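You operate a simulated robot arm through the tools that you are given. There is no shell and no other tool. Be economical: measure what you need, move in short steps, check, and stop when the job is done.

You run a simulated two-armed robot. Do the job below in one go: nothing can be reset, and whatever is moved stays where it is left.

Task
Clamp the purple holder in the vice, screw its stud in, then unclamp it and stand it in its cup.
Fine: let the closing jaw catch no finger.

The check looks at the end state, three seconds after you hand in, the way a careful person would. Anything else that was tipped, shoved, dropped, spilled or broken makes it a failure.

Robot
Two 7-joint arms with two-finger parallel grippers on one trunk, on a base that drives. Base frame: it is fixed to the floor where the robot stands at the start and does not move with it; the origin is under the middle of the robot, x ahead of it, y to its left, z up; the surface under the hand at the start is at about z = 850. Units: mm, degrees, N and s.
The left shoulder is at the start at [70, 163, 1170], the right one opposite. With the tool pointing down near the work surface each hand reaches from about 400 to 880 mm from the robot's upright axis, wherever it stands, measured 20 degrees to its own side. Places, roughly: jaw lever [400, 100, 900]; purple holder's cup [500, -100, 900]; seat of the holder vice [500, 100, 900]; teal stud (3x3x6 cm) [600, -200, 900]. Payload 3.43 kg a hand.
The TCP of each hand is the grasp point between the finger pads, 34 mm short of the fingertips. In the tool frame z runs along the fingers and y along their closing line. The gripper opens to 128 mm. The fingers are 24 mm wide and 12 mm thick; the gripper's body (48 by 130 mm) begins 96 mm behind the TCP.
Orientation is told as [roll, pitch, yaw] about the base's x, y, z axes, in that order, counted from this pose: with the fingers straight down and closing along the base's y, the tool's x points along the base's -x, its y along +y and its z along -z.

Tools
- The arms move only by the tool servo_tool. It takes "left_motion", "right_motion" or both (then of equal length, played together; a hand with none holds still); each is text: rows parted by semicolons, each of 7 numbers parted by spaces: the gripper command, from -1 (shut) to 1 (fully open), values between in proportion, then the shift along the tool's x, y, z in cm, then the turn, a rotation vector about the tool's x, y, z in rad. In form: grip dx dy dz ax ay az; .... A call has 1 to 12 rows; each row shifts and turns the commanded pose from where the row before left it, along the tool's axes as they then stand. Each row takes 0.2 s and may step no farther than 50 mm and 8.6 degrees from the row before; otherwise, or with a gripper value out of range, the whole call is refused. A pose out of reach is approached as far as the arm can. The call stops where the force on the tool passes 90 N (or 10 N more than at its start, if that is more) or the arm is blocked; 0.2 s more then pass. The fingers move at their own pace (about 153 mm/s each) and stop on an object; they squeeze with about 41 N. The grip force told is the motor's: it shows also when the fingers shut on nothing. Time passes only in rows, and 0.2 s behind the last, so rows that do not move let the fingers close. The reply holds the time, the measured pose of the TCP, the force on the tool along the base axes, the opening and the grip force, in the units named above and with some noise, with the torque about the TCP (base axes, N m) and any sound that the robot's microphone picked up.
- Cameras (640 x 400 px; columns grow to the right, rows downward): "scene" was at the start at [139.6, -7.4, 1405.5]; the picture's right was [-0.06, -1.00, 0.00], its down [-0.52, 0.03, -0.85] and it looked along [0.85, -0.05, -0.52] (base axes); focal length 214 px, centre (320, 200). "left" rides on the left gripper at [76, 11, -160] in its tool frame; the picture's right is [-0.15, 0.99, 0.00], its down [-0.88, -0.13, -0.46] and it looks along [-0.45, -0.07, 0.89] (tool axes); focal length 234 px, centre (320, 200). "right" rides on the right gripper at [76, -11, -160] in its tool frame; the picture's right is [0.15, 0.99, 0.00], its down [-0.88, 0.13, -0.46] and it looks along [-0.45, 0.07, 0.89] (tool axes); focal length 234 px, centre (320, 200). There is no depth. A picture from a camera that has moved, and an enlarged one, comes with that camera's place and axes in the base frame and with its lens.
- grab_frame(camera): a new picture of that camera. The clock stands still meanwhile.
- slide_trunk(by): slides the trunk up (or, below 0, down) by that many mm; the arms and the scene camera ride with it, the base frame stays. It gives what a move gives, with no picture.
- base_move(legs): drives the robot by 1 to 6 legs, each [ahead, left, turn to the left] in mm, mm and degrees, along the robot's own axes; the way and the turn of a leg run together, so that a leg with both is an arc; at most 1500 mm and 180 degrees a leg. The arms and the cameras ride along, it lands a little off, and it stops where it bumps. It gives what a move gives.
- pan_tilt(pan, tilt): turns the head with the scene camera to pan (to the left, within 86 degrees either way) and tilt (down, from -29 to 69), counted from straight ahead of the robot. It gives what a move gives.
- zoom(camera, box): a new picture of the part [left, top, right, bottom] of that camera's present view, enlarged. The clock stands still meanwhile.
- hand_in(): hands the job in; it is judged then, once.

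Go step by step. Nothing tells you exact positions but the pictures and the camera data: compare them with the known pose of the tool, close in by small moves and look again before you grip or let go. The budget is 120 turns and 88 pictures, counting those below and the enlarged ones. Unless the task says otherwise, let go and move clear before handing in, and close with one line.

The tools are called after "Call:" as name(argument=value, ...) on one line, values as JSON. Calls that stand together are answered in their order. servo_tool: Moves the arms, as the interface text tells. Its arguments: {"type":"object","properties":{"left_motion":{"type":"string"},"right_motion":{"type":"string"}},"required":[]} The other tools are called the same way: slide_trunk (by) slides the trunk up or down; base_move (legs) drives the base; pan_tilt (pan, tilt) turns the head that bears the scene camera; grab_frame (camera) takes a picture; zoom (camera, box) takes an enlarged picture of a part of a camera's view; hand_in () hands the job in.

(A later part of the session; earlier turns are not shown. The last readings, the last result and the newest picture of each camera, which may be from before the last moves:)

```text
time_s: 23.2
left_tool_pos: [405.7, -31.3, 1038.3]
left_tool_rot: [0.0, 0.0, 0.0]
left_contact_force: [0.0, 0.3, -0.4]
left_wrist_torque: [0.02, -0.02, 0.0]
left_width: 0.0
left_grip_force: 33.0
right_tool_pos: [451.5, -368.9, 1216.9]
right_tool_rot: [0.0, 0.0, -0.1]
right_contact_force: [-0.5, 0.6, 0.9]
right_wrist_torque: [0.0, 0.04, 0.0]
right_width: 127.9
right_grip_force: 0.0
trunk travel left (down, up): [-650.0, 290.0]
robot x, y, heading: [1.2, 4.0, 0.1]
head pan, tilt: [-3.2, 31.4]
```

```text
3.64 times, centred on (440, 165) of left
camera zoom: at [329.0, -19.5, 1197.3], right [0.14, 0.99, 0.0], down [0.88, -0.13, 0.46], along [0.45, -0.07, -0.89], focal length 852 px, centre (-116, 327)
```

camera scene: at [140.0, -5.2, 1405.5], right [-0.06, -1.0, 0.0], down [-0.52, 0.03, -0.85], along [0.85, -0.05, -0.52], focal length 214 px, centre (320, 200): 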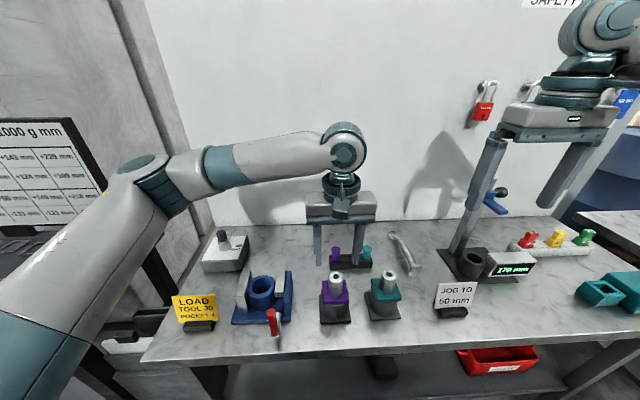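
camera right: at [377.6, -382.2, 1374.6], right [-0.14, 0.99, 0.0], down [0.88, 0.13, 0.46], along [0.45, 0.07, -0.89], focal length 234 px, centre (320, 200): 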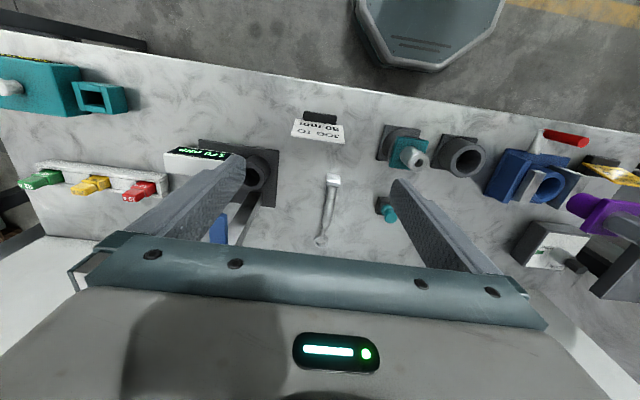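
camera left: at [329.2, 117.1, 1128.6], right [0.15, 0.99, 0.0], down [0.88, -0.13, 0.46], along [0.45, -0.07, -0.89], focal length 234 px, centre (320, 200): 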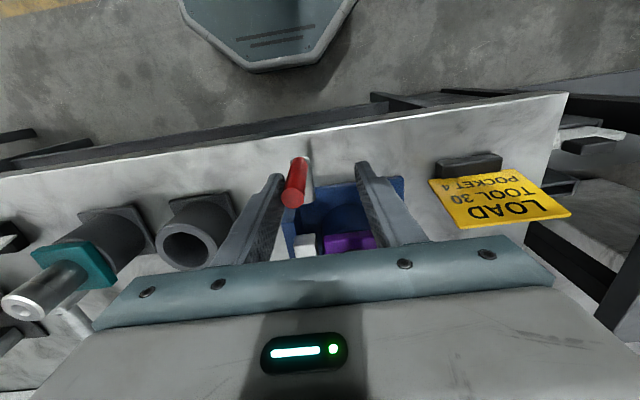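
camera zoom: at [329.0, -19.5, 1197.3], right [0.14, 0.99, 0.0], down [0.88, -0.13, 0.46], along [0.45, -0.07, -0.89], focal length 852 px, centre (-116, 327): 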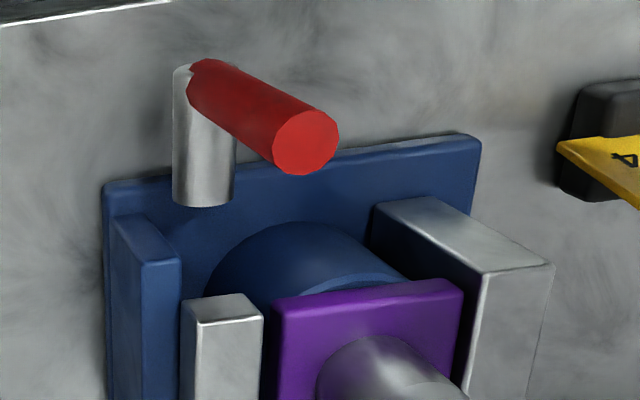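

It's clear now: the steel shaft runs along x at z ≈ 875 and the red handle swings about it in the y–z plane. I'll push with a closed fist toward +y.

Call:
servo_tool(left_motion="-1 0 3 3.2 0 0 0;-1 0 3 3.2 0 0 0;-1 0 2.5 0 0 0 0;-1 0 0.8 0 0 0 0;-1 0 0.5 0 0 0 0;-1 0 0.5 0 0 0 0;-1 0 0.5 0 0 0 0;-1 0 0 0 0 0 0")

```text
time_s: 25.0
left_tool_pos: [407.6, 67.2, 973.8]
left_tool_rot: [-0.2, 0.1, -0.1]
left_contact_force: [2.4, -40.3, -11.8]
left_wrist_torque: [-1.35, -0.07, 0.03]
left_width: 0.2
left_grip_force: 33.1
right_tool_pos: [453.8, -377.0, 1212.6]
right_tool_rot: [0.4, 0.1, -0.2]
right_contact_force: [0.1, -0.1, -0.2]
right_wrist_torque: [0.02, 0.04, 0.02]
right_width: 128.1
right_grip_force: 0.1
trunk travel left (down, up): [-650.0, 290.0]
robot x, y, heading: [0.4, -4.1, 0.0]
head pan, tilt: [-3.2, 31.4]
```

+y resists at 40 N with no motion, so that's probably the stop. I'll cross over and push toward -y.

Call:
servo_tool(left_motion="-1 0 -1.5 0 0 0 0;-1 0 -0.5 -3 0 0 0;-1 0 2 -3 0 0 0;-1 0 3.5 0 0 0 0;-1 0 0 3 0 0 0;-1 0 0 3 0 0 0;-1 0 0 0 0 0 0")

Call:
servo_tool(left_motion="-1 0 -0.5 0 0 0 0;-1 0 -0.5 0 0 0 0;-1 0 -0.5 0 0 0 0;-1 0 -0.4 0 0 0 0;-1 0 0 0 0 0 0")

```text
time_s: 26.6
left_tool_pos: [407.4, 109.3, 974.4]
left_tool_rot: [-0.1, 0.0, 0.2]
left_contact_force: [1.2, 0.1, 0.3]
left_wrist_torque: [-0.01, -0.01, 0.06]
left_width: 0.0
left_grip_force: 33.0
right_tool_pos: [452.2, -368.9, 1216.5]
right_tool_rot: [0.0, 0.0, -0.1]
right_contact_force: [-0.1, 0.1, 0.1]
right_wrist_torque: [-0.01, 0.0, -0.01]
right_width: 127.9
right_grip_force: 0.1
trunk travel left (down, up): [-650.0, 290.0]
robot x, y, heading: [-0.6, 0.6, 0.1]
head pan, tilt: [-3.2, 31.4]
```

```text
time_s: 27.8
left_tool_pos: [406.6, 90.8, 974.3]
left_tool_rot: [0.0, 0.0, 0.2]
left_contact_force: [1.8, 3.3, 4.4]
left_wrist_torque: [0.06, -0.08, 0.0]
left_width: 0.0
left_grip_force: 32.7
right_tool_pos: [451.9, -369.1, 1215.9]
right_tool_rot: [0.0, 0.0, -0.1]
right_contact_force: [-0.6, -0.3, -0.6]
right_wrist_torque: [0.01, -0.02, 0.03]
right_width: 128.1
right_grip_force: 0.1
trunk travel left (down, up): [-650.0, 290.0]
robot x, y, heading: [-1.3, -3.0, 0.1]
head pan, tilt: [-3.2, 31.4]
```

It swings freely toward -y, so I'll follow the arc to about 45°.

Call:
servo_tool(left_motion="-1 0 -0.9 0.2 0 0 0;-1 0 -0.9 0.3 0 0 0;-1 0 -0.9 0.4 0 0 0;-1 0 -0.9 0.4 0 0 0;-1 0 0 0 0 0 0")

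Call:
zoom(camera="scene", box=[210, 230, 350, 340])

```text
time_s: 29.0
left_tool_pos: [405.2, 54.1, 962.8]
left_tool_rot: [0.0, 0.0, 0.0]
left_contact_force: [0.5, 0.5, -1.3]
left_wrist_torque: [-0.02, 0.01, -0.02]
left_width: 0.0
left_grip_force: 32.5
right_tool_pos: [452.8, -370.0, 1215.5]
right_tool_rot: [0.0, 0.0, -0.2]
right_contact_force: [0.2, 0.0, -0.4]
right_wrist_torque: [0.01, -0.02, -0.01]
right_width: 128.2
right_grip_force: 0.2
trunk travel left (down, up): [-650.0, 290.0]
robot x, y, heading: [-0.4, 0.3, 0.1]
head pan, tilt: [-3.2, 31.4]
```

```text
3.64 times, centred on (280, 285) of scene
camera zoom: at [139.4, -7.1, 1405.5], right [-0.06, -1.0, 0.0], down [-0.52, 0.03, -0.85], along [0.85, -0.05, -0.52], focal length 780 px, centre (466, -109)
```

zoom: 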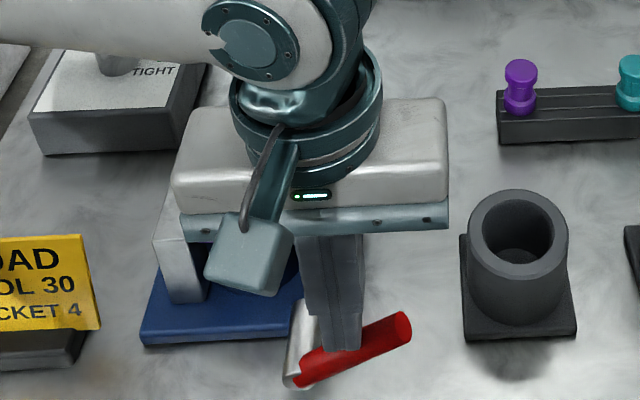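

The handle already leans about 65°. I'll keep pressing it down along its arc with force watch.

Call:
servo_tool(left_motion="-1 0 -1 0.6 0 0 0;-1 0 -1 0.7 0 0 0;-1 0 -0.4 0.7 0 0 0;-1 0 0 0.6 0 0 0;-1 0 0 0 0 0 0")

Call:
zoom(camera="scene", box=[210, 230, 350, 340])

```text
time_s: 30.2
left_tool_pos: [405.0, 28.9, 936.1]
left_tool_rot: [0.0, 0.0, 0.0]
left_contact_force: [0.3, -3.0, 3.5]
left_wrist_torque: [-0.17, 0.06, -0.03]
left_width: 0.0
left_grip_force: 32.7
right_tool_pos: [451.9, -369.7, 1216.8]
right_tool_rot: [0.0, 0.0, 0.0]
right_contact_force: [-0.5, 0.6, -0.2]
right_wrist_torque: [0.0, 0.03, -0.02]
right_width: 127.8
right_grip_force: 0.0
trunk travel left (down, up): [-650.0, 290.0]
robot x, y, heading: [-1.0, -0.2, 0.2]
head pan, tilt: [-3.2, 31.4]
```

```text
3.64 times, centred on (280, 285) of scene
camera zoom: at [139.1, -7.9, 1405.6], right [-0.06, -1.0, 0.0], down [-0.52, 0.03, -0.85], along [0.85, -0.05, -0.52], focal length 780 px, centre (466, -109)
```

zoom: 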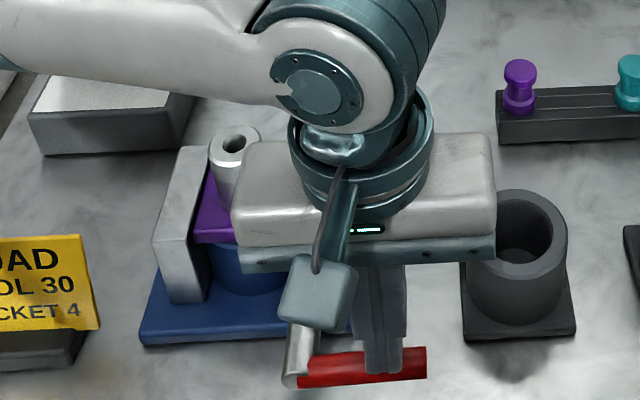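

Nearly horizontal, so I'll press on until there's clear resistance.

Call:
servo_tool(left_motion="-1 0 0 0.5 0 0 0;-1 0 0 0.5 0 0 0;-1 0 0 0.5 0 0 0;-1 0 0 0.5 0 0 0;-1 0 0 0 0 0 0")

Call:
zoom(camera="scene", box=[210, 230, 350, 340])

```text
time_s: 31.4
left_tool_pos: [404.1, 27.8, 922.5]
left_tool_rot: [-0.4, -0.8, 0.2]
left_contact_force: [3.4, 3.2, 88.9]
left_wrist_torque: [0.96, -0.22, -0.01]
left_width: 0.0
left_grip_force: 33.1
right_tool_pos: [447.0, -370.3, 1218.8]
right_tool_rot: [0.0, -0.2, -0.1]
right_contact_force: [0.2, 0.2, -0.6]
right_wrist_torque: [-0.06, 0.0, 0.02]
right_width: 127.9
right_grip_force: 0.1
trunk travel left (down, up): [-650.0, 290.0]
robot x, y, heading: [-0.0, 3.1, -0.0]
head pan, tilt: [-3.2, 31.4]
```

```text
3.64 times, centred on (280, 285) of scene
camera zoom: at [133.3, -7.4, 1407.2], right [-0.06, -1.0, 0.0], down [-0.52, 0.03, -0.86], along [0.85, -0.05, -0.52], focal length 780 px, centre (466, -109)
```

zoom: 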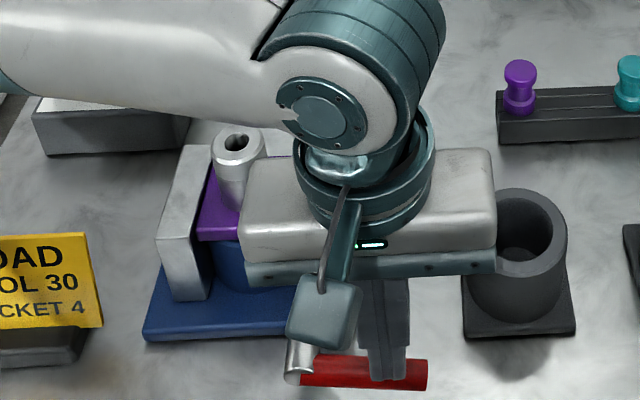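

The lever is at its stop, horizontal. I'll lift clear and inspect the vice.

Call:
servo_tool(left_motion="-1 0 0 -2 0 0 0;-1 0 0 -4 0 0 0;-1 0 -2 -4 0 0 0;-1 0 -4 -3 0 0 0;-1 0 -4 -3 0 0 0;-1 0 0 0 0 0 0")

Call:
zoom(camera="scene", box=[210, 230, 350, 340])

Call:
zoom(camera="left", box=[360, 80, 560, 220])

```text
time_s: 32.8
left_tool_pos: [407.3, -68.6, 1075.3]
left_tool_rot: [0.0, 0.1, 0.1]
left_contact_force: [-0.6, 0.8, 0.2]
left_wrist_torque: [-0.04, 0.02, 0.02]
left_width: 0.0
left_grip_force: 32.7
right_tool_pos: [453.2, -367.7, 1216.5]
right_tool_rot: [0.0, 0.0, -0.1]
right_contact_force: [0.4, 0.0, 0.0]
right_wrist_torque: [-0.06, 0.0, 0.04]
right_width: 128.1
right_grip_force: 0.0
trunk travel left (down, up): [-650.0, 290.0]
robot x, y, heading: [-1.3, 3.7, -0.0]
head pan, tilt: [-3.2, 31.4]
```

```text
3.64 times, centred on (280, 285) of scene
camera zoom: at [140.4, -6.2, 1405.4], right [-0.06, -1.0, 0.0], down [-0.52, 0.03, -0.85], along [0.85, -0.05, -0.52], focal length 780 px, centre (466, -109)
```

zoom: 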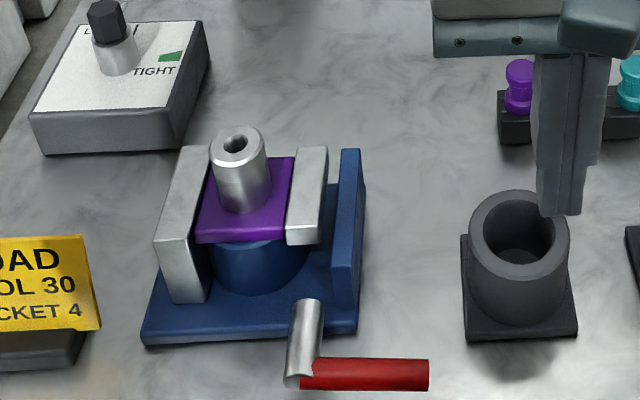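

```text
2.86 times, centred on (460, 150) of left
camera zoom: at [331.3, -57.3, 1234.5], right [0.14, 0.99, 0.0], down [0.88, -0.13, 0.46], along [0.45, -0.07, -0.89], focal length 669 px, centre (-80, 343)
```

zoom: 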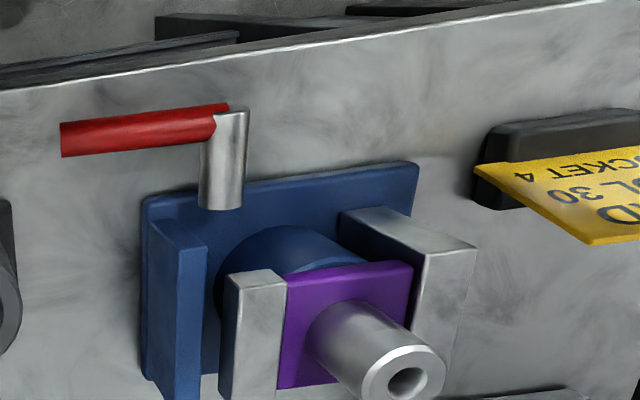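

Jaw has closed on the flange and the holder is upright. Now the purple stud: moving the left hand over toward the rack.

Call:
servo_tool(left_motion="-0.1 -4.3 -0.3 0 0 0 0;-0.1 -4.3 -0.3 0 0 0 0;-0.1 -4.3 -0.3 0 0 0 0;-0.1 -4.3 -0.2 0 0 0 0;-0.1 0 0 0 0 0 0")

Call:
grab_frame(camera="left")

Call:
zoom(camera="left", box=[240, 110, 380, 210])

```text
time_s: 34.0
left_tool_pos: [578.6, -80.6, 1075.9]
left_tool_rot: [0.0, 0.0, 0.1]
left_contact_force: [0.3, -0.7, 0.7]
left_wrist_torque: [-0.01, 0.03, -0.01]
left_width: 57.6
left_grip_force: 0.2
right_tool_pos: [451.8, -368.9, 1216.4]
right_tool_rot: [-0.1, 0.0, -0.1]
right_contact_force: [0.2, -0.1, 0.0]
right_wrist_torque: [-0.03, -0.02, -0.02]
right_width: 127.8
right_grip_force: 0.1
trunk travel left (down, up): [-650.0, 290.0]
robot x, y, heading: [-2.4, 0.2, 0.4]
head pan, tilt: [-3.2, 31.4]
```

```text
43 pictures are left
camera left: at [502.1, -69.5, 1235.8], right [0.15, 0.99, 0.0], down [0.88, -0.13, 0.46], along [0.45, -0.07, -0.89], focal length 234 px, centre (320, 200)
```

left: 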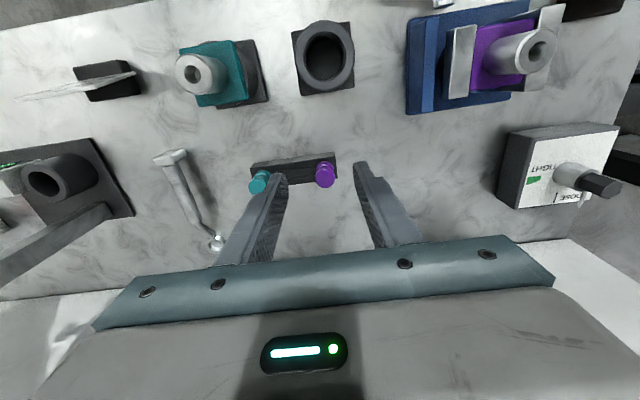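

```text
4.00 times, centred on (310, 160) of left
camera zoom: at [502.1, -69.5, 1235.8], right [0.15, 0.99, 0.0], down [0.88, -0.13, 0.46], along [0.45, -0.07, -0.89], focal length 937 px, centre (360, 360)
```

zoom: 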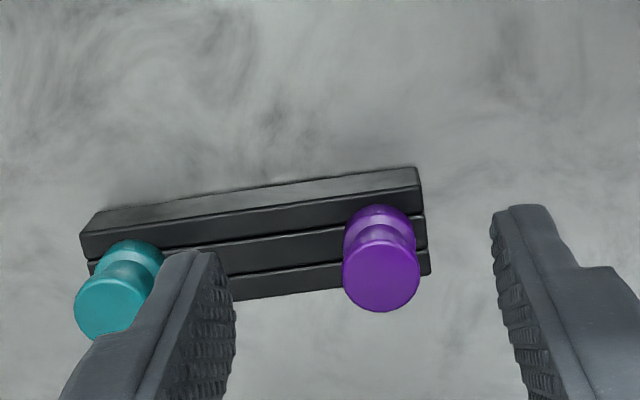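

Call:
servo_tool(left_motion="-0.1 -4.3 0 2 0 0 0;-0.1 0 0 2.5 0 0 0;-0.1 0 0 0 0 0 0")

Call:
zoom(camera="left", box=[240, 110, 400, 210])

Call:
zoom(camera="scene", box=[300, 200, 400, 290])

```text
time_s: 34.8
left_tool_pos: [619.3, -81.2, 1030.8]
left_tool_rot: [0.0, -0.1, 0.1]
left_contact_force: [-0.7, -0.9, 0.4]
left_wrist_torque: [-0.01, 0.04, 0.02]
left_width: 57.8
left_grip_force: 0.1
right_tool_pos: [452.1, -369.2, 1215.8]
right_tool_rot: [0.0, -0.1, -0.1]
right_contact_force: [-0.9, -0.2, -0.2]
right_wrist_torque: [0.05, -0.02, -0.01]
right_width: 128.0
right_grip_force: 0.1
trunk travel left (down, up): [-650.0, 290.0]
robot x, y, heading: [-0.0, -0.2, -0.0]
head pan, tilt: [-3.2, 31.4]
```

```text
4.00 times, centred on (320, 160) of left
camera zoom: at [543.1, -69.7, 1190.2], right [0.15, 0.99, 0.0], down [0.88, -0.13, 0.46], along [0.45, -0.07, -0.89], focal length 937 px, centre (320, 360)
```

zoom: 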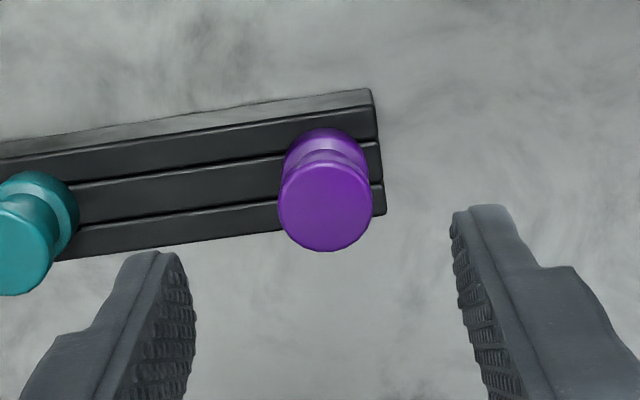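

```text
4.44 times, centred on (350, 245) of scene
camera zoom: at [139.3, -7.6, 1405.6], right [-0.06, -1.0, 0.0], down [-0.52, 0.03, -0.85], along [0.85, -0.05, -0.52], focal length 953 px, centre (187, 0)
```

zoom: 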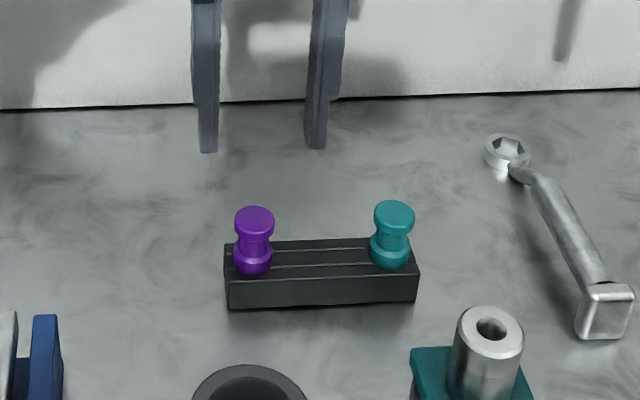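

Stud top resolves to about [630, -81.7, 916] with the rack top near z 877. I'll line up and go down so the fingertips stay above the rack.

Call:
servo_tool(left_motion="-0.1 -1 0 2 0 0 0;-0.1 0 0 3 0 0 0;-0.1 0 0 2 0 0 0;-0.1 0 0 0 0 0 0")

Call:
grab_frame(camera="left")

Call:
zoom(camera="scene", box=[300, 200, 400, 290])

```text
time_s: 35.8
left_tool_pos: [628.9, -80.0, 961.7]
left_tool_rot: [0.1, -0.1, 0.1]
left_contact_force: [0.1, 0.7, -0.3]
left_wrist_torque: [0.03, 0.01, 0.01]
left_width: 57.9
left_grip_force: 0.1
right_tool_pos: [453.2, -370.0, 1216.4]
right_tool_rot: [0.1, 0.0, -0.1]
right_contact_force: [-0.7, -0.4, -0.2]
right_wrist_torque: [-0.01, 0.01, -0.04]
right_width: 128.1
right_grip_force: 0.2
trunk travel left (down, up): [-650.0, 290.0]
robot x, y, heading: [-1.5, -1.2, -0.1]
head pan, tilt: [-3.2, 31.4]
```

```text
39 pictures are left
camera left: at [553.5, -69.2, 1121.3], right [0.14, 0.99, 0.0], down [0.88, -0.13, 0.46], along [0.45, -0.07, -0.89], focal length 234 px, centre (320, 200)
```

left: 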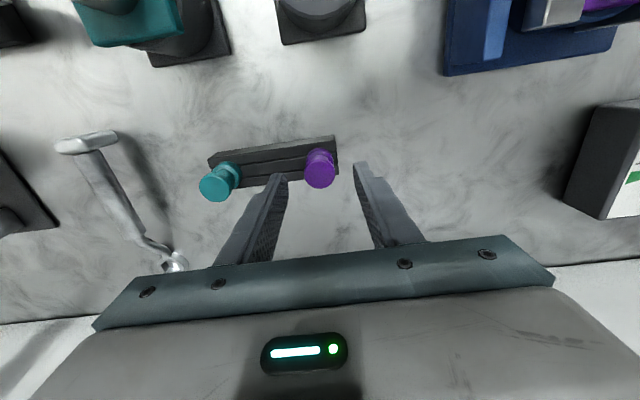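

```text
4.44 times, centred on (350, 245) of scene
camera zoom: at [139.4, -7.6, 1405.5], right [-0.06, -1.0, 0.0], down [-0.52, 0.03, -0.85], along [0.85, -0.05, -0.52], focal length 953 px, centre (187, 0)
```

zoom: 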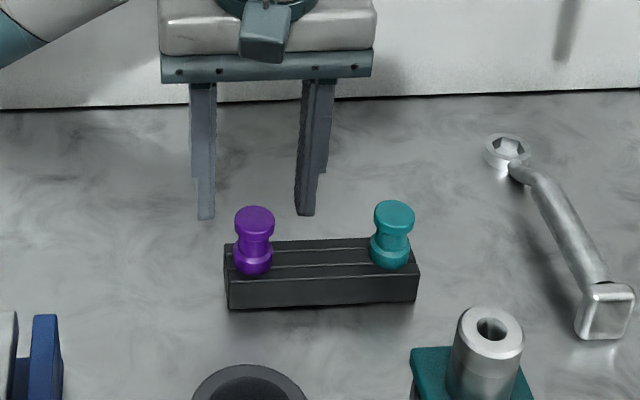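

Aligned. Lowering the last 42 mm and gripping.

Call:
servo_tool(left_motion="-0.1 -0.15 0 2.2 0 0 0;-0.1 0 0 1.2 0 0 0;-0.1 0 0 0.8 0 0 0;-0.1 0 0 0 0 0 0")

Call:
zoom(camera="scene", box=[310, 210, 390, 290])

```text
time_s: 36.8
left_tool_pos: [633.9, -79.9, 919.8]
left_tool_rot: [-0.1, 0.0, 0.0]
left_contact_force: [-0.4, 0.1, 0.7]
left_wrist_torque: [0.01, 0.01, -0.01]
left_width: 57.6
left_grip_force: 0.0
right_tool_pos: [452.3, -370.2, 1216.0]
right_tool_rot: [0.0, -0.1, -0.1]
right_contact_force: [0.0, -0.2, 0.3]
right_wrist_torque: [0.0, -0.02, 0.0]
right_width: 128.2
right_grip_force: 0.0
trunk travel left (down, up): [-650.0, 290.0]
robot x, y, heading: [2.8, 0.2, -0.1]
head pan, tilt: [-3.2, 31.4]
```

```text
5.00 times, centred on (350, 250) of scene
camera zoom: at [139.6, -7.5, 1405.5], right [-0.06, -1.0, 0.0], down [-0.52, 0.03, -0.85], along [0.85, -0.05, -0.52], focal length 1072 px, centre (170, -50)
```

zoom: 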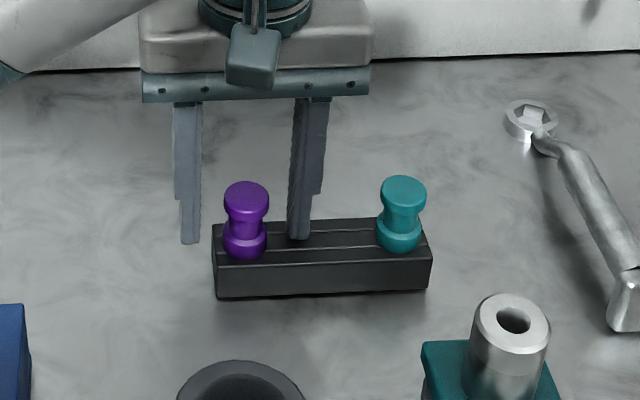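

Centred between the fingers, so I'll close and lift.

Call:
servo_tool(left_motion="-1 0 0 0 0 0 0;-1 0 0 0 0 0 0;-1 0 0 0 0 0 0;-1 0 0 -1 0 0 0;-1 0 0 -2 0 0 0;-1 0 0 -4 0 0 0;-1 0 0 -4 0 0 0;-1 0 0 0 0 0 0")

Call:
zoom(camera="scene", box=[290, 140, 400, 290])

Call:
zoom(camera="left", box=[260, 130, 380, 230])

```text
time_s: 38.6
left_tool_pos: [632.5, -79.6, 1026.5]
left_tool_rot: [0.1, 0.1, 0.1]
left_contact_force: [0.6, 1.4, 0.4]
left_wrist_torque: [0.01, -0.02, -0.01]
left_width: 27.5
left_grip_force: 40.9
right_tool_pos: [452.1, -368.6, 1216.1]
right_tool_rot: [0.0, 0.0, -0.2]
right_contact_force: [0.2, 0.6, -0.4]
right_wrist_torque: [0.0, 0.0, 0.0]
right_width: 127.9
right_grip_force: 0.0
trunk travel left (down, up): [-650.0, 290.0]
robot x, y, heading: [-4.1, -2.0, -0.1]
head pan, tilt: [-3.2, 31.4]
```

```text
2.67 times, centred on (345, 215) of scene
camera zoom: at [140.3, -7.5, 1405.4], right [-0.06, -1.0, 0.0], down [-0.52, 0.03, -0.85], along [0.85, -0.05, -0.52], focal length 572 px, centre (253, 160)
```

zoom: 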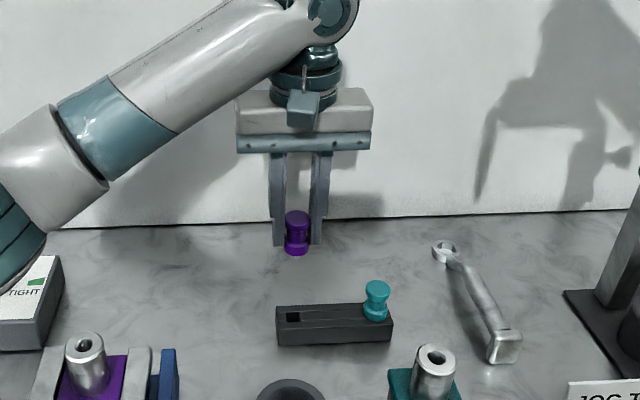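

```text
4.00 times, centred on (320, 180) of left
camera zoom: at [556.8, -68.8, 1186.2], right [0.15, 0.99, 0.0], down [0.88, -0.13, 0.45], along [0.45, -0.07, -0.89], focal length 937 px, centre (320, 280)
```

zoom: 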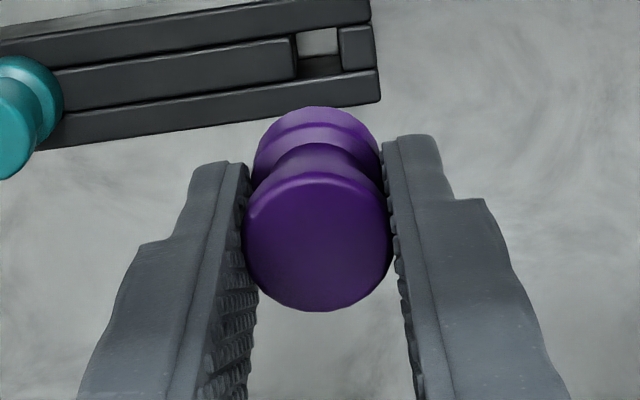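

Stud held firmly. I'll carry it over the clamped holder and measure the hole.

Call:
servo_tool(left_motion="-1 2.12 3.47 -1.4 0 0 0;-1 2.12 3.47 -1.4 0 0 0;-1 2.12 3.47 -1.4 0 0 0;-1 2.12 3.47 -1.4 0 0 0;-1 2.12 3.47 -1.4 0 0 0;-1 2.12 3.47 -1.4 0 0 0;-1 0 0 0 0 0 0")

Call:
zoom(camera="left", box=[240, 90, 400, 210])

Call:
zoom(camera="scene", box=[200, 160, 330, 310])

```text
time_s: 40.2
left_tool_pos: [505.6, 127.8, 1113.8]
left_tool_rot: [0.0, 0.0, 0.1]
left_contact_force: [0.2, 0.2, -0.9]
left_wrist_torque: [0.02, -0.01, -0.02]
left_width: 27.8
left_grip_force: 41.3
right_tool_pos: [452.2, -369.4, 1216.2]
right_tool_rot: [0.1, -0.1, -0.1]
right_contact_force: [0.3, -0.6, 0.6]
right_wrist_torque: [0.03, 0.02, 0.0]
right_width: 128.0
right_grip_force: 0.1
trunk travel left (down, up): [-650.0, 290.0]
robot x, y, heading: [-1.9, 3.0, 0.2]
head pan, tilt: [-3.2, 31.4]
```

```text
3.33 times, centred on (320, 150) of left
camera zoom: at [428.9, 138.0, 1272.7], right [0.15, 0.99, 0.0], down [0.88, -0.13, 0.45], along [0.45, -0.07, -0.89], focal length 781 px, centre (320, 367)
```

zoom: 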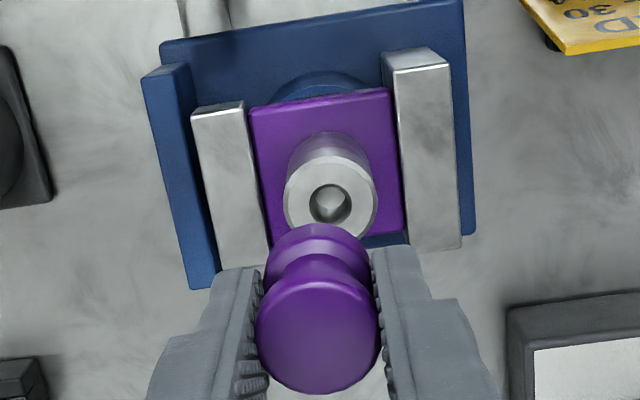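

```text
2.67 times, centred on (265, 235) of scene
camera zoom: at [140.4, -8.6, 1405.4], right [-0.06, -1.0, 0.0], down [-0.52, 0.03, -0.85], along [0.85, -0.05, -0.52], focal length 572 px, centre (467, 107)
```

zoom: 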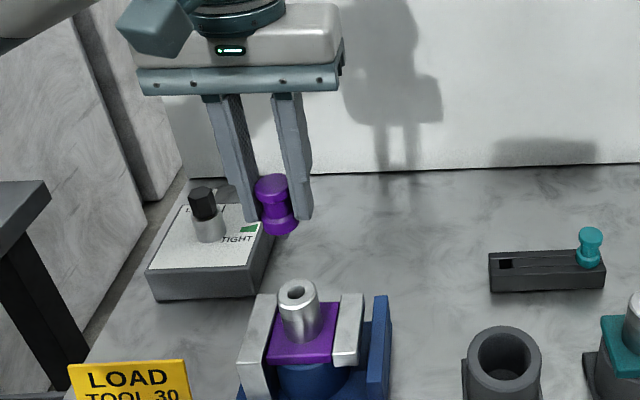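

The hole sits about 3–4 mm further in both x and y than the stud axis. I'll correct and come down to just above the hole.

Call:
servo_tool(left_motion="-1 -0.3 0.33 2.5 0 0 0;-1 0 0 2 0 0 0;-1 0 0 1.2 0 0 0;-1 0 0 0 0 0 0")

Call:
zoom(camera="left", box=[250, 110, 390, 220])

Call:
zoom(camera="scene", box=[210, 200, 310, 300])

```text
time_s: 41.2
left_tool_pos: [509.2, 131.4, 1055.7]
left_tool_rot: [0.1, 0.0, 0.2]
left_contact_force: [0.3, 0.4, -0.9]
left_wrist_torque: [-0.01, 0.02, 0.0]
left_width: 27.5
left_grip_force: 40.4
right_tool_pos: [452.2, -368.0, 1216.0]
right_tool_rot: [0.1, 0.0, -0.1]
right_contact_force: [-0.4, 0.1, 0.6]
right_wrist_torque: [-0.04, -0.01, -0.03]
right_width: 128.1
right_grip_force: 0.0
trunk travel left (down, up): [-650.0, 290.0]
robot x, y, heading: [-2.8, -0.6, -0.1]
head pan, tilt: [-3.2, 31.4]
```

```text
3.64 times, centred on (320, 165) of left
camera zoom: at [432.5, 142.6, 1215.0], right [0.15, 0.99, 0.0], down [0.88, -0.13, 0.46], along [0.45, -0.07, -0.89], focal length 852 px, centre (320, 327)
```

zoom: 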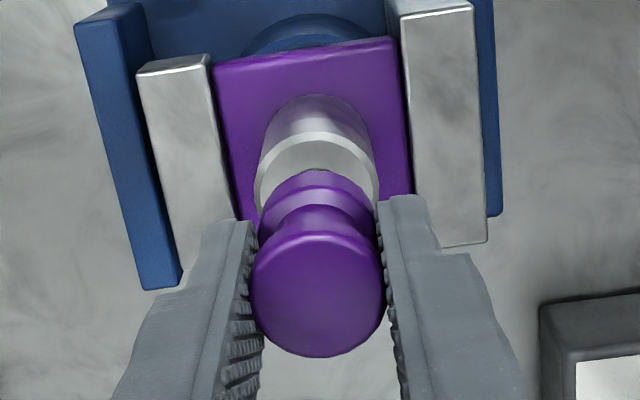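

```text
4.00 times, centred on (260, 250) of scene
camera zoom: at [139.6, -7.5, 1405.5], right [-0.06, -1.0, 0.0], down [-0.52, 0.03, -0.85], along [0.85, -0.05, -0.52], focal length 858 px, centre (560, 0)
```

zoom: 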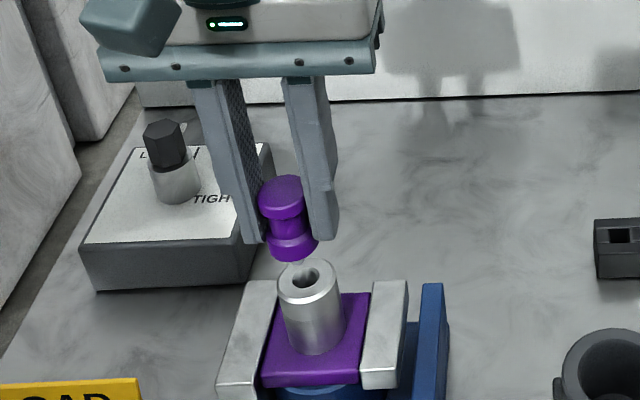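

Call:
zoom(camera="scene", box=[260, 235, 310, 285])

Call:
zoom(camera="left", box=[285, 125, 355, 180])

```text
8.00 times, centred on (285, 260) of scene
camera zoom: at [139.6, -7.5, 1405.5], right [-0.06, -1.0, 0.0], down [-0.52, 0.03, -0.85], along [0.85, -0.05, -0.52], focal length 1716 px, centre (600, -280)
```

zoom: 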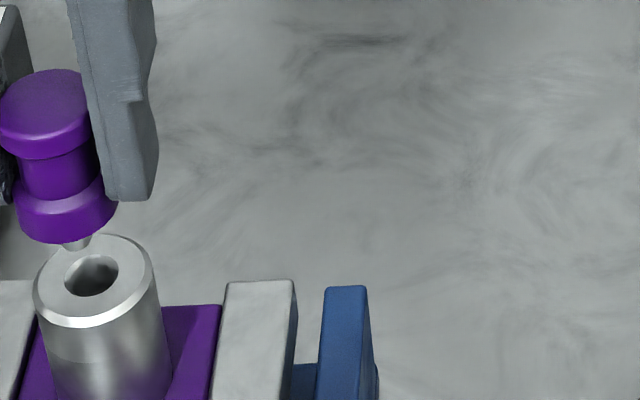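

```text
7.27 times, centred on (320, 152) of left
camera zoom: at [432.5, 142.6, 1215.0], right [0.15, 0.99, 0.0], down [0.88, -0.13, 0.46], along [0.45, -0.07, -0.89], focal length 1703 px, centre (320, 546)
```

zoom: 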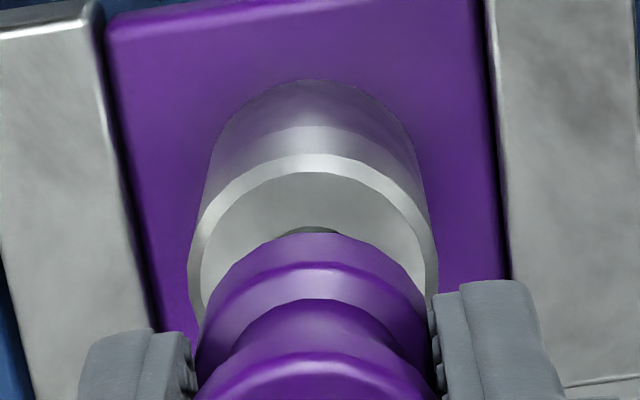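

The thread is a thin ~14 mm shank and lines up with the wide hole within a couple of millimetres. Before inserting, I'll pre-turn the wrist back (counter-clockwise) to gain clockwise stroke.

Call:
servo_tool(left_motion="-1 0 -0.05 0 0 0 -0.148;-1 0 0 0 0 0 -0.148;-1 0 0 0 0 0 -0.148;-1 0 0 0 0 0 -0.148;-1 0 0 0 0 0 -0.148;-1 0 0 0 0 0 -0.148;-1 0 0 0 0 0 -0.148;-1 0 0 0 0 0 -0.148;-1 0 0 0 0 0 -0.148;-1 0 0 0 0 0 -0.148;-1 0 0 0 0 0 0")

Call:
zoom(camera="left", box=[250, 110, 390, 220])

Call:
zoom(camera="scene", box=[240, 225, 300, 285])

```text
time_s: 43.6
left_tool_pos: [507.7, 130.9, 1055.5]
left_tool_rot: [-0.1, -0.1, 85.0]
left_contact_force: [-0.9, -0.2, -0.3]
left_wrist_torque: [0.0, 0.01, 0.0]
left_width: 27.7
left_grip_force: 41.7
right_tool_pos: [451.1, -369.7, 1215.3]
right_tool_rot: [0.0, 0.0, -0.2]
right_contact_force: [0.7, -0.2, -0.9]
right_wrist_torque: [0.02, 0.01, 0.0]
right_width: 128.1
right_grip_force: 0.0
trunk travel left (down, up): [-650.0, 290.0]
robot x, y, heading: [-0.7, 1.7, 0.1]
head pan, tilt: [-3.2, 31.4]
```

```text
3.64 times, centred on (320, 165) of left
camera zoom: at [489.5, 56.4, 1214.7], right [-0.97, 0.23, 0.0], down [0.21, 0.87, 0.46], along [0.11, 0.44, -0.89], focal length 852 px, centre (320, 327)
```

zoom: 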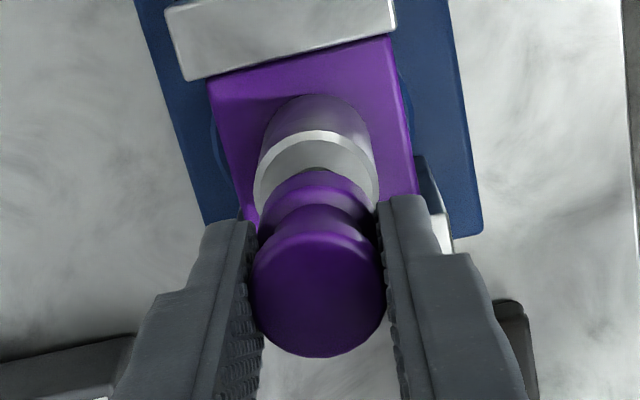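

```text
6.67 times, centred on (270, 255) of scene
camera zoom: at [139.6, -7.4, 1405.5], right [-0.06, -1.0, 0.0], down [-0.52, 0.03, -0.85], along [0.85, -0.05, -0.52], focal length 1430 px, centre (653, -167)
```

zoom: 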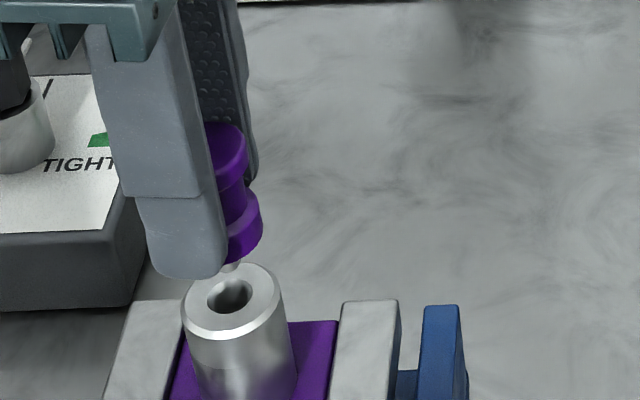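

Alignment holds after the turn. Now I'll lower the shank into the hole gently.

Call:
servo_tool(left_motion="-1 0 0 0.8 0 0 0;-1 0 0 0.5 0 0 0;-1 0 0 0.3 0 0 0;-1 0 0 0 0 0 0")

Call:
servo_tool(left_motion="-1 0 0 0.2 0 0 0;-1 0 0 0.2 0 0 0;-1 0 0 0 0 0 0")

```text
time_s: 44.6
left_tool_pos: [508.0, 130.4, 1040.8]
left_tool_rot: [0.0, -0.1, 84.8]
left_contact_force: [0.2, 0.0, -0.4]
left_wrist_torque: [0.01, 0.0, 0.02]
left_width: 27.5
left_grip_force: 41.2
right_tool_pos: [452.0, -369.9, 1215.7]
right_tool_rot: [0.0, 0.0, -0.1]
right_contact_force: [-0.3, 0.4, 0.5]
right_wrist_torque: [0.01, -0.01, 0.03]
right_width: 128.2
right_grip_force: 0.1
trunk travel left (down, up): [-650.0, 290.0]
robot x, y, heading: [2.5, 1.3, 0.1]
head pan, tilt: [-3.2, 31.4]
```

```text
time_s: 45.4
left_tool_pos: [509.5, 130.6, 1036.0]
left_tool_rot: [0.0, 0.0, 84.9]
left_contact_force: [0.0, 0.6, 0.6]
left_wrist_torque: [0.01, -0.03, 0.03]
left_width: 27.6
left_grip_force: 40.9
right_tool_pos: [451.9, -369.5, 1215.5]
right_tool_rot: [0.0, 0.1, -0.1]
right_contact_force: [-0.7, 0.1, -0.6]
right_wrist_torque: [-0.02, 0.0, 0.0]
right_width: 128.1
right_grip_force: 0.0
trunk travel left (down, up): [-650.0, 290.0]
robot x, y, heading: [3.4, -7.3, -0.1]
head pan, tilt: [-3.2, 31.4]
```

Call:
servo_tool(left_motion="-1 0 0 0.2 0 0 0;-1 0 0 0.2 0 0 0;-1 0 0 0.2 0 0 0;-1 0 0 0 0 0 0")

Call:
zoom(camera="scene", box=[240, 225, 300, 285])

```text
time_s: 46.4
left_tool_pos: [506.9, 129.6, 1032.1]
left_tool_rot: [-0.5, 0.1, 84.9]
left_contact_force: [12.9, 12.8, 54.6]
left_wrist_torque: [0.25, -0.61, 0.08]
left_width: 27.9
left_grip_force: 41.3
right_tool_pos: [450.2, -368.4, 1217.5]
right_tool_rot: [0.0, 0.0, -0.1]
right_contact_force: [-0.3, 0.2, 0.7]
right_wrist_torque: [0.0, 0.01, 0.0]
right_width: 128.3
right_grip_force: 0.0
trunk travel left (down, up): [-650.0, 290.0]
robot x, y, heading: [0.3, 3.1, 0.1]
head pan, tilt: [-3.2, 31.4]
```

```text
6.67 times, centred on (270, 255) of scene
camera zoom: at [136.7, -6.6, 1406.3], right [-0.06, -1.0, 0.0], down [-0.52, 0.03, -0.85], along [0.85, -0.05, -0.52], focal length 1430 px, centre (653, -167)
```

zoom: 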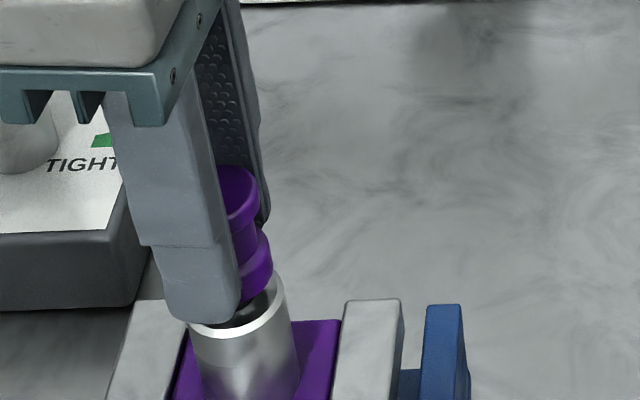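

Contact with 55 N and a lateral push toward +x/+y. I'll ease up, shift 1 mm that way and feel again.

Call:
servo_tool(left_motion="-1 0 0 -0.4 0 0 0;-1 0.1 0.1 0 0 0 0;-1 0 0 0 0 0 0")

```text
time_s: 47.2
left_tool_pos: [508.0, 130.2, 1030.0]
left_tool_rot: [0.4, 0.0, 84.8]
left_contact_force: [7.2, 11.7, -8.7]
left_wrist_torque: [0.6, -0.39, 0.02]
left_width: 27.6
left_grip_force: 40.8
right_tool_pos: [453.9, -368.0, 1215.2]
right_tool_rot: [-0.1, 0.1, -0.1]
right_contact_force: [0.7, -0.4, -0.6]
right_wrist_torque: [-0.01, 0.03, 0.02]
right_width: 127.9
right_grip_force: 0.0
trunk travel left (down, up): [-650.0, 290.0]
robot x, y, heading: [1.8, 0.0, 0.1]
head pan, tilt: [-3.2, 31.4]
```

My shift went the wrong way in the turned tool frame, but the stud now holds lower (1030) with a slight downward pull, as if the thread has engaged. I'll correct the lateral offset and start turning clockwise.

Call:
servo_tool(left_motion="-1 -0.25 -0.2 0.2 0 0 0;-1 0 0 0 0 0 0")

Call:
servo_tool(left_motion="-1 0 0 0 0 0 0.14;-1 0 0 0 0 0 0.14;-1 0 0 0 0 0 0.14;-1 0 0 0 0 0 0")

```text
time_s: 47.8
left_tool_pos: [506.9, 131.8, 1031.1]
left_tool_rot: [0.0, 0.1, 84.8]
left_contact_force: [-1.2, 3.4, -1.3]
left_wrist_torque: [0.16, 0.11, -0.01]
left_width: 27.6
left_grip_force: 41.1
right_tool_pos: [451.1, -370.0, 1216.4]
right_tool_rot: [-0.1, 0.1, -0.1]
right_contact_force: [0.1, -1.2, -1.0]
right_wrist_torque: [-0.01, -0.02, -0.02]
right_width: 128.2
right_grip_force: 0.0
trunk travel left (down, up): [-650.0, 290.0]
robot x, y, heading: [1.0, 1.5, 0.0]
head pan, tilt: [-3.2, 31.4]
```

```text
time_s: 48.8
left_tool_pos: [509.9, 130.9, 1031.8]
left_tool_rot: [0.0, 0.0, 60.7]
left_contact_force: [-0.4, -0.4, -0.6]
left_wrist_torque: [-0.03, 0.02, -0.01]
left_width: 27.5
left_grip_force: 41.2
right_tool_pos: [452.2, -369.7, 1216.3]
right_tool_rot: [0.0, -0.1, -0.1]
right_contact_force: [0.9, -0.8, 0.1]
right_wrist_torque: [0.01, 0.0, 0.03]
right_width: 127.9
right_grip_force: 0.0
trunk travel left (down, up): [-650.0, 290.0]
robot x, y, heading: [0.9, 2.7, 0.1]
head pan, tilt: [-3.2, 31.4]
```

Call:
servo_tool(left_motion="-1 0 0 0.05 0 0 0.145;-1 0 0 0.05 0 0 0.145;-1 0 0 0.05 0 0 0.145;-1 0 0 0.05 0 0 0.145;-1 0 0 0.05 0 0 0.145;-1 0 0 0.05 0 0 0.145;-1 0 0 0 0 0 0")

```text
time_s: 50.4
left_tool_pos: [508.8, 130.7, 1028.8]
left_tool_rot: [-0.1, 0.0, 10.8]
left_contact_force: [0.3, 0.6, 0.0]
left_wrist_torque: [0.03, -0.01, 0.0]
left_width: 27.5
left_grip_force: 40.9
right_tool_pos: [451.4, -370.3, 1215.7]
right_tool_rot: [0.1, 0.1, -0.2]
right_contact_force: [0.2, 0.4, 0.8]
right_wrist_torque: [0.04, 0.01, 0.01]
right_width: 128.2
right_grip_force: 0.1
trunk travel left (down, up): [-650.0, 290.0]
robot x, y, heading: [1.5, -0.5, 0.1]
head pan, tilt: [-3.2, 31.4]
```

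Still free. I'll look, then continue turning with slight downward feed.

Call:
zoom(camera="scene", box=[240, 225, 300, 285])

Call:
servo_tool(left_motion="-1 0 0 0.1 0 0 0.145;-1 0 0 0.1 0 0 0.145;-1 0 0 0.1 0 0 0.145;-1 0 0 0.1 0 0 0.145;-1 0 0 0 0 0 0")

```text
6.67 times, centred on (270, 255) of scene
camera zoom: at [139.7, -7.5, 1405.5], right [-0.06, -1.0, 0.0], down [-0.52, 0.03, -0.85], along [0.85, -0.05, -0.52], focal length 1430 px, centre (653, -167)
```

zoom: 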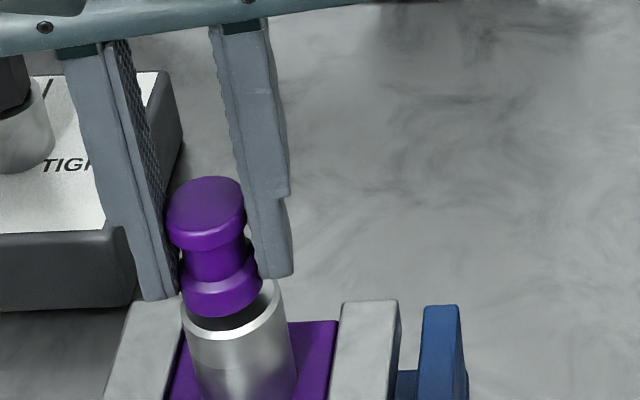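

```text
time_s: 51.6
left_tool_pos: [511.4, 130.2, 1024.2]
left_tool_rot: [0.0, 0.0, -22.4]
left_contact_force: [4.1, -9.8, 3.6]
left_wrist_torque: [-0.37, -0.17, 0.03]
left_width: 27.5
left_grip_force: 40.7
right_tool_pos: [453.3, -370.5, 1215.6]
right_tool_rot: [0.1, 0.0, -0.1]
right_contact_force: [-0.7, 0.3, 0.0]
right_wrist_torque: [-0.01, 0.0, -0.01]
right_width: 127.8
right_grip_force: 0.1
trunk travel left (down, up): [-650.0, 290.0]
robot x, y, heading: [0.1, 1.4, -0.2]
head pan, tilt: [-3.2, 31.4]
```

Call:
zoom(camera="left", box=[270, 120, 370, 220])

Call:
zoom(camera="scene", box=[240, 235, 290, 285])

```text
4.00 times, centred on (320, 170) of left
camera zoom: at [443.4, 169.4, 1184.0], right [0.51, 0.86, 0.0], down [0.76, -0.46, 0.46], along [0.39, -0.23, -0.89], focal length 937 px, centre (320, 320)
```

zoom: 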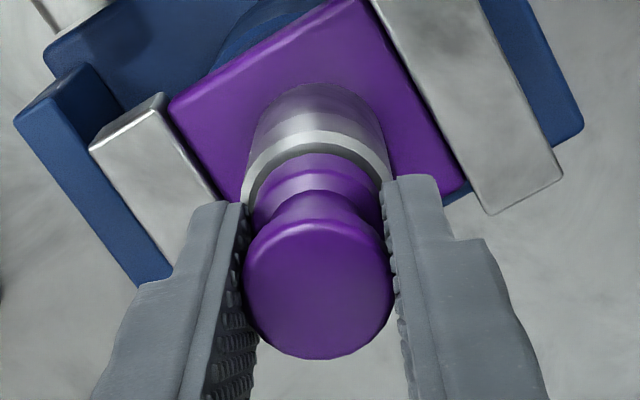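

```text
8.00 times, centred on (265, 260) of scene
camera zoom: at [139.9, -9.5, 1405.5], right [-0.06, -1.0, 0.0], down [-0.52, 0.03, -0.85], along [0.85, -0.05, -0.52], focal length 1716 px, centre (760, -280)
```

zoom: 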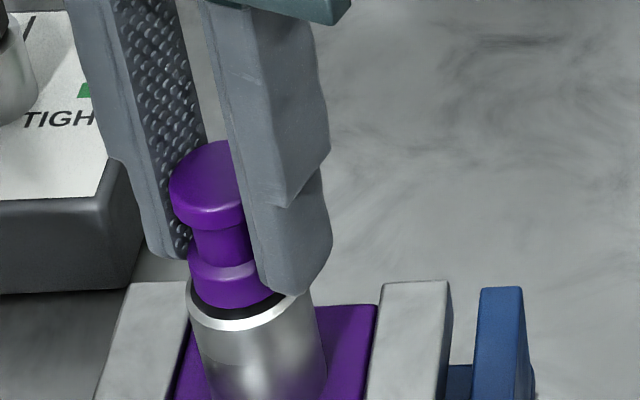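

Force says the shank is pressed toward -y. I'll shift by about 1.5 mm that way, then feed while turning.

Call:
servo_tool(left_motion="-1 -0.1 -0.12 0 0 0 0;-1 0 0 0 0 0 0")

Call:
servo_tool(left_motion="-1 0 0 0.05 0 0 0.145;-1 0 0 0.05 0 0 0.145;-1 0 0 0.05 0 0 0.145;-1 0 0 0.05 0 0 0.145;-1 0 0 0 0 0 0")

```text
time_s: 52.2
left_tool_pos: [510.6, 129.9, 1024.1]
left_tool_rot: [0.2, 0.0, -22.2]
left_contact_force: [2.2, -8.1, 4.0]
left_wrist_torque: [-0.25, -0.07, 0.0]
left_width: 27.4
left_grip_force: 41.5
right_tool_pos: [452.1, -370.6, 1214.9]
right_tool_rot: [0.0, 0.0, 0.0]
right_contact_force: [-0.2, -0.3, -0.4]
right_wrist_torque: [0.01, 0.0, 0.02]
right_width: 128.0
right_grip_force: 0.0
trunk travel left (down, up): [-650.0, 290.0]
robot x, y, heading: [1.7, 1.9, -0.2]
head pan, tilt: [-3.2, 31.4]
```

```text
time_s: 53.4
left_tool_pos: [508.7, 128.4, 1023.7]
left_tool_rot: [0.1, 0.0, -55.6]
left_contact_force: [1.8, -9.6, 16.2]
left_wrist_torque: [0.12, 0.04, -0.02]
left_width: 27.6
left_grip_force: 40.9
right_tool_pos: [451.1, -370.3, 1216.6]
right_tool_rot: [0.1, -0.1, -0.1]
right_contact_force: [-0.5, -0.3, -0.9]
right_wrist_torque: [0.02, 0.0, 0.03]
right_width: 128.0
right_grip_force: 0.1
trunk travel left (down, up): [-650.0, 290.0]
robot x, y, heading: [-6.2, -1.2, 0.0]
head pan, tilt: [-3.2, 31.4]
```

Call:
servo_tool(left_motion="-1 -0.18 -0.09 0 0 0 0;-1 0 0 0 0 0 0")

Call:
servo_tool(left_motion="-1 0 0 0 0 0 0.145;-1 0 0 0 0 0 0.145;-1 0 0 0 0 0 0.145;-1 0 0 0 0 0 0.145;-1 0 0 0 0 0 0")

Call:
zoom(camera="scene", box=[240, 235, 290, 285])

```text
time_s: 54.0
left_tool_pos: [508.9, 130.1, 1023.8]
left_tool_rot: [0.0, 0.0, -55.5]
left_contact_force: [-0.6, -0.4, 16.7]
left_wrist_torque: [0.55, 0.08, -0.04]
left_width: 27.8
left_grip_force: 40.8
right_tool_pos: [450.5, -369.0, 1216.5]
right_tool_rot: [0.1, -0.1, 0.0]
right_contact_force: [-0.6, 0.7, 0.0]
right_wrist_torque: [0.02, 0.04, 0.02]
right_width: 127.9
right_grip_force: 0.0
trunk travel left (down, up): [-650.0, 290.0]
robot x, y, heading: [-1.3, 1.3, 0.1]
head pan, tilt: [-3.2, 31.4]
```

```text
time_s: 55.2
left_tool_pos: [509.2, 129.2, 1022.9]
left_tool_rot: [0.1, 0.0, -88.9]
left_contact_force: [-2.4, 1.4, 14.9]
left_wrist_torque: [0.46, 0.16, -0.04]
left_width: 27.6
left_grip_force: 40.9
right_tool_pos: [451.1, -369.6, 1215.5]
right_tool_rot: [-0.1, 0.0, -0.1]
right_contact_force: [-0.1, -0.1, -0.3]
right_wrist_torque: [0.03, 0.0, 0.01]
right_width: 128.0
right_grip_force: 0.1
trunk travel left (down, up): [-650.0, 290.0]
robot x, y, heading: [-1.0, 0.7, 0.1]
head pan, tilt: [-3.2, 31.4]
```

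```text
8.00 times, centred on (265, 260) of scene
camera zoom: at [137.8, -7.8, 1405.7], right [-0.06, -1.0, 0.0], down [-0.52, 0.03, -0.85], along [0.85, -0.05, -0.52], focal length 1716 px, centre (760, -280)
```

zoom: 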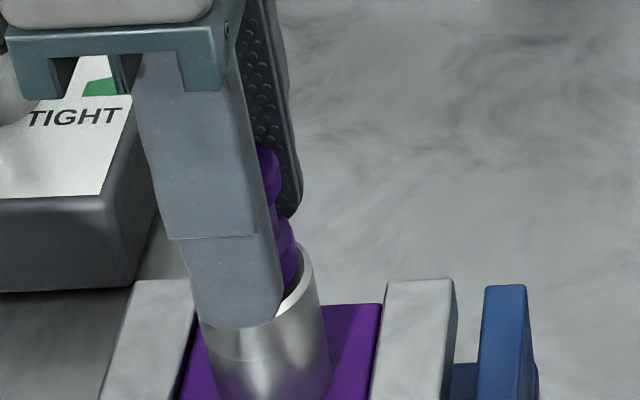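

Call:
servo_tool(left_motion="-1 0 0 0.03 0 0 0.145;-1 0 0 0.03 0 0 0.145;-1 0 0 0.03 0 0 0.145;-1 0 0 0.03 0 0 0.145;-1 0 0 0.03 0 0 0.145;-1 0 0 0.03 0 0 0.145;-1 0 0 0 0 0 0")

```text
time_s: 56.8
left_tool_pos: [507.3, 127.3, 1021.8]
left_tool_rot: [0.1, 0.1, -138.8]
left_contact_force: [-13.8, 3.1, 17.5]
left_wrist_torque: [0.19, 0.4, 0.03]
left_width: 27.4
left_grip_force: 41.1
right_tool_pos: [448.7, -369.9, 1218.4]
right_tool_rot: [0.0, -0.2, -0.2]
right_contact_force: [-1.3, -0.3, 0.6]
right_wrist_torque: [0.01, 0.02, 0.0]
right_width: 128.1
right_grip_force: 0.0
trunk travel left (down, up): [-650.0, 290.0]
robot x, y, heading: [-2.5, 0.6, 0.1]
head pan, tilt: [-3.2, 31.4]
```

It's sinking about 1 mm per 50°, so the thread seems engaged. I'll correct the side load and continue.

Call:
servo_tool(left_motion="-1 -0.13 -0.15 0 0 0 0.145;-1 0 0 0.03 0 0 0.145;-1 0 0 0.03 0 0 0.145;-1 0 0 0.03 0 0 0.145;-1 0 0 0 0 0 0")

```text
time_s: 58.0
left_tool_pos: [505.7, 128.9, 1021.0]
left_tool_rot: [0.1, 0.2, -172.0]
left_contact_force: [-2.7, 9.9, 25.1]
left_wrist_torque: [0.33, 0.0, 0.03]
left_width: 27.6
left_grip_force: 41.1
right_tool_pos: [450.2, -368.0, 1217.7]
right_tool_rot: [0.0, -0.1, -0.1]
right_contact_force: [-0.5, -0.7, 0.7]
right_wrist_torque: [-0.01, -0.03, 0.0]
right_width: 128.2
right_grip_force: 0.1
trunk travel left (down, up): [-650.0, 290.0]
robot x, y, heading: [0.1, 0.3, -0.1]
head pan, tilt: [-3.2, 31.4]
```

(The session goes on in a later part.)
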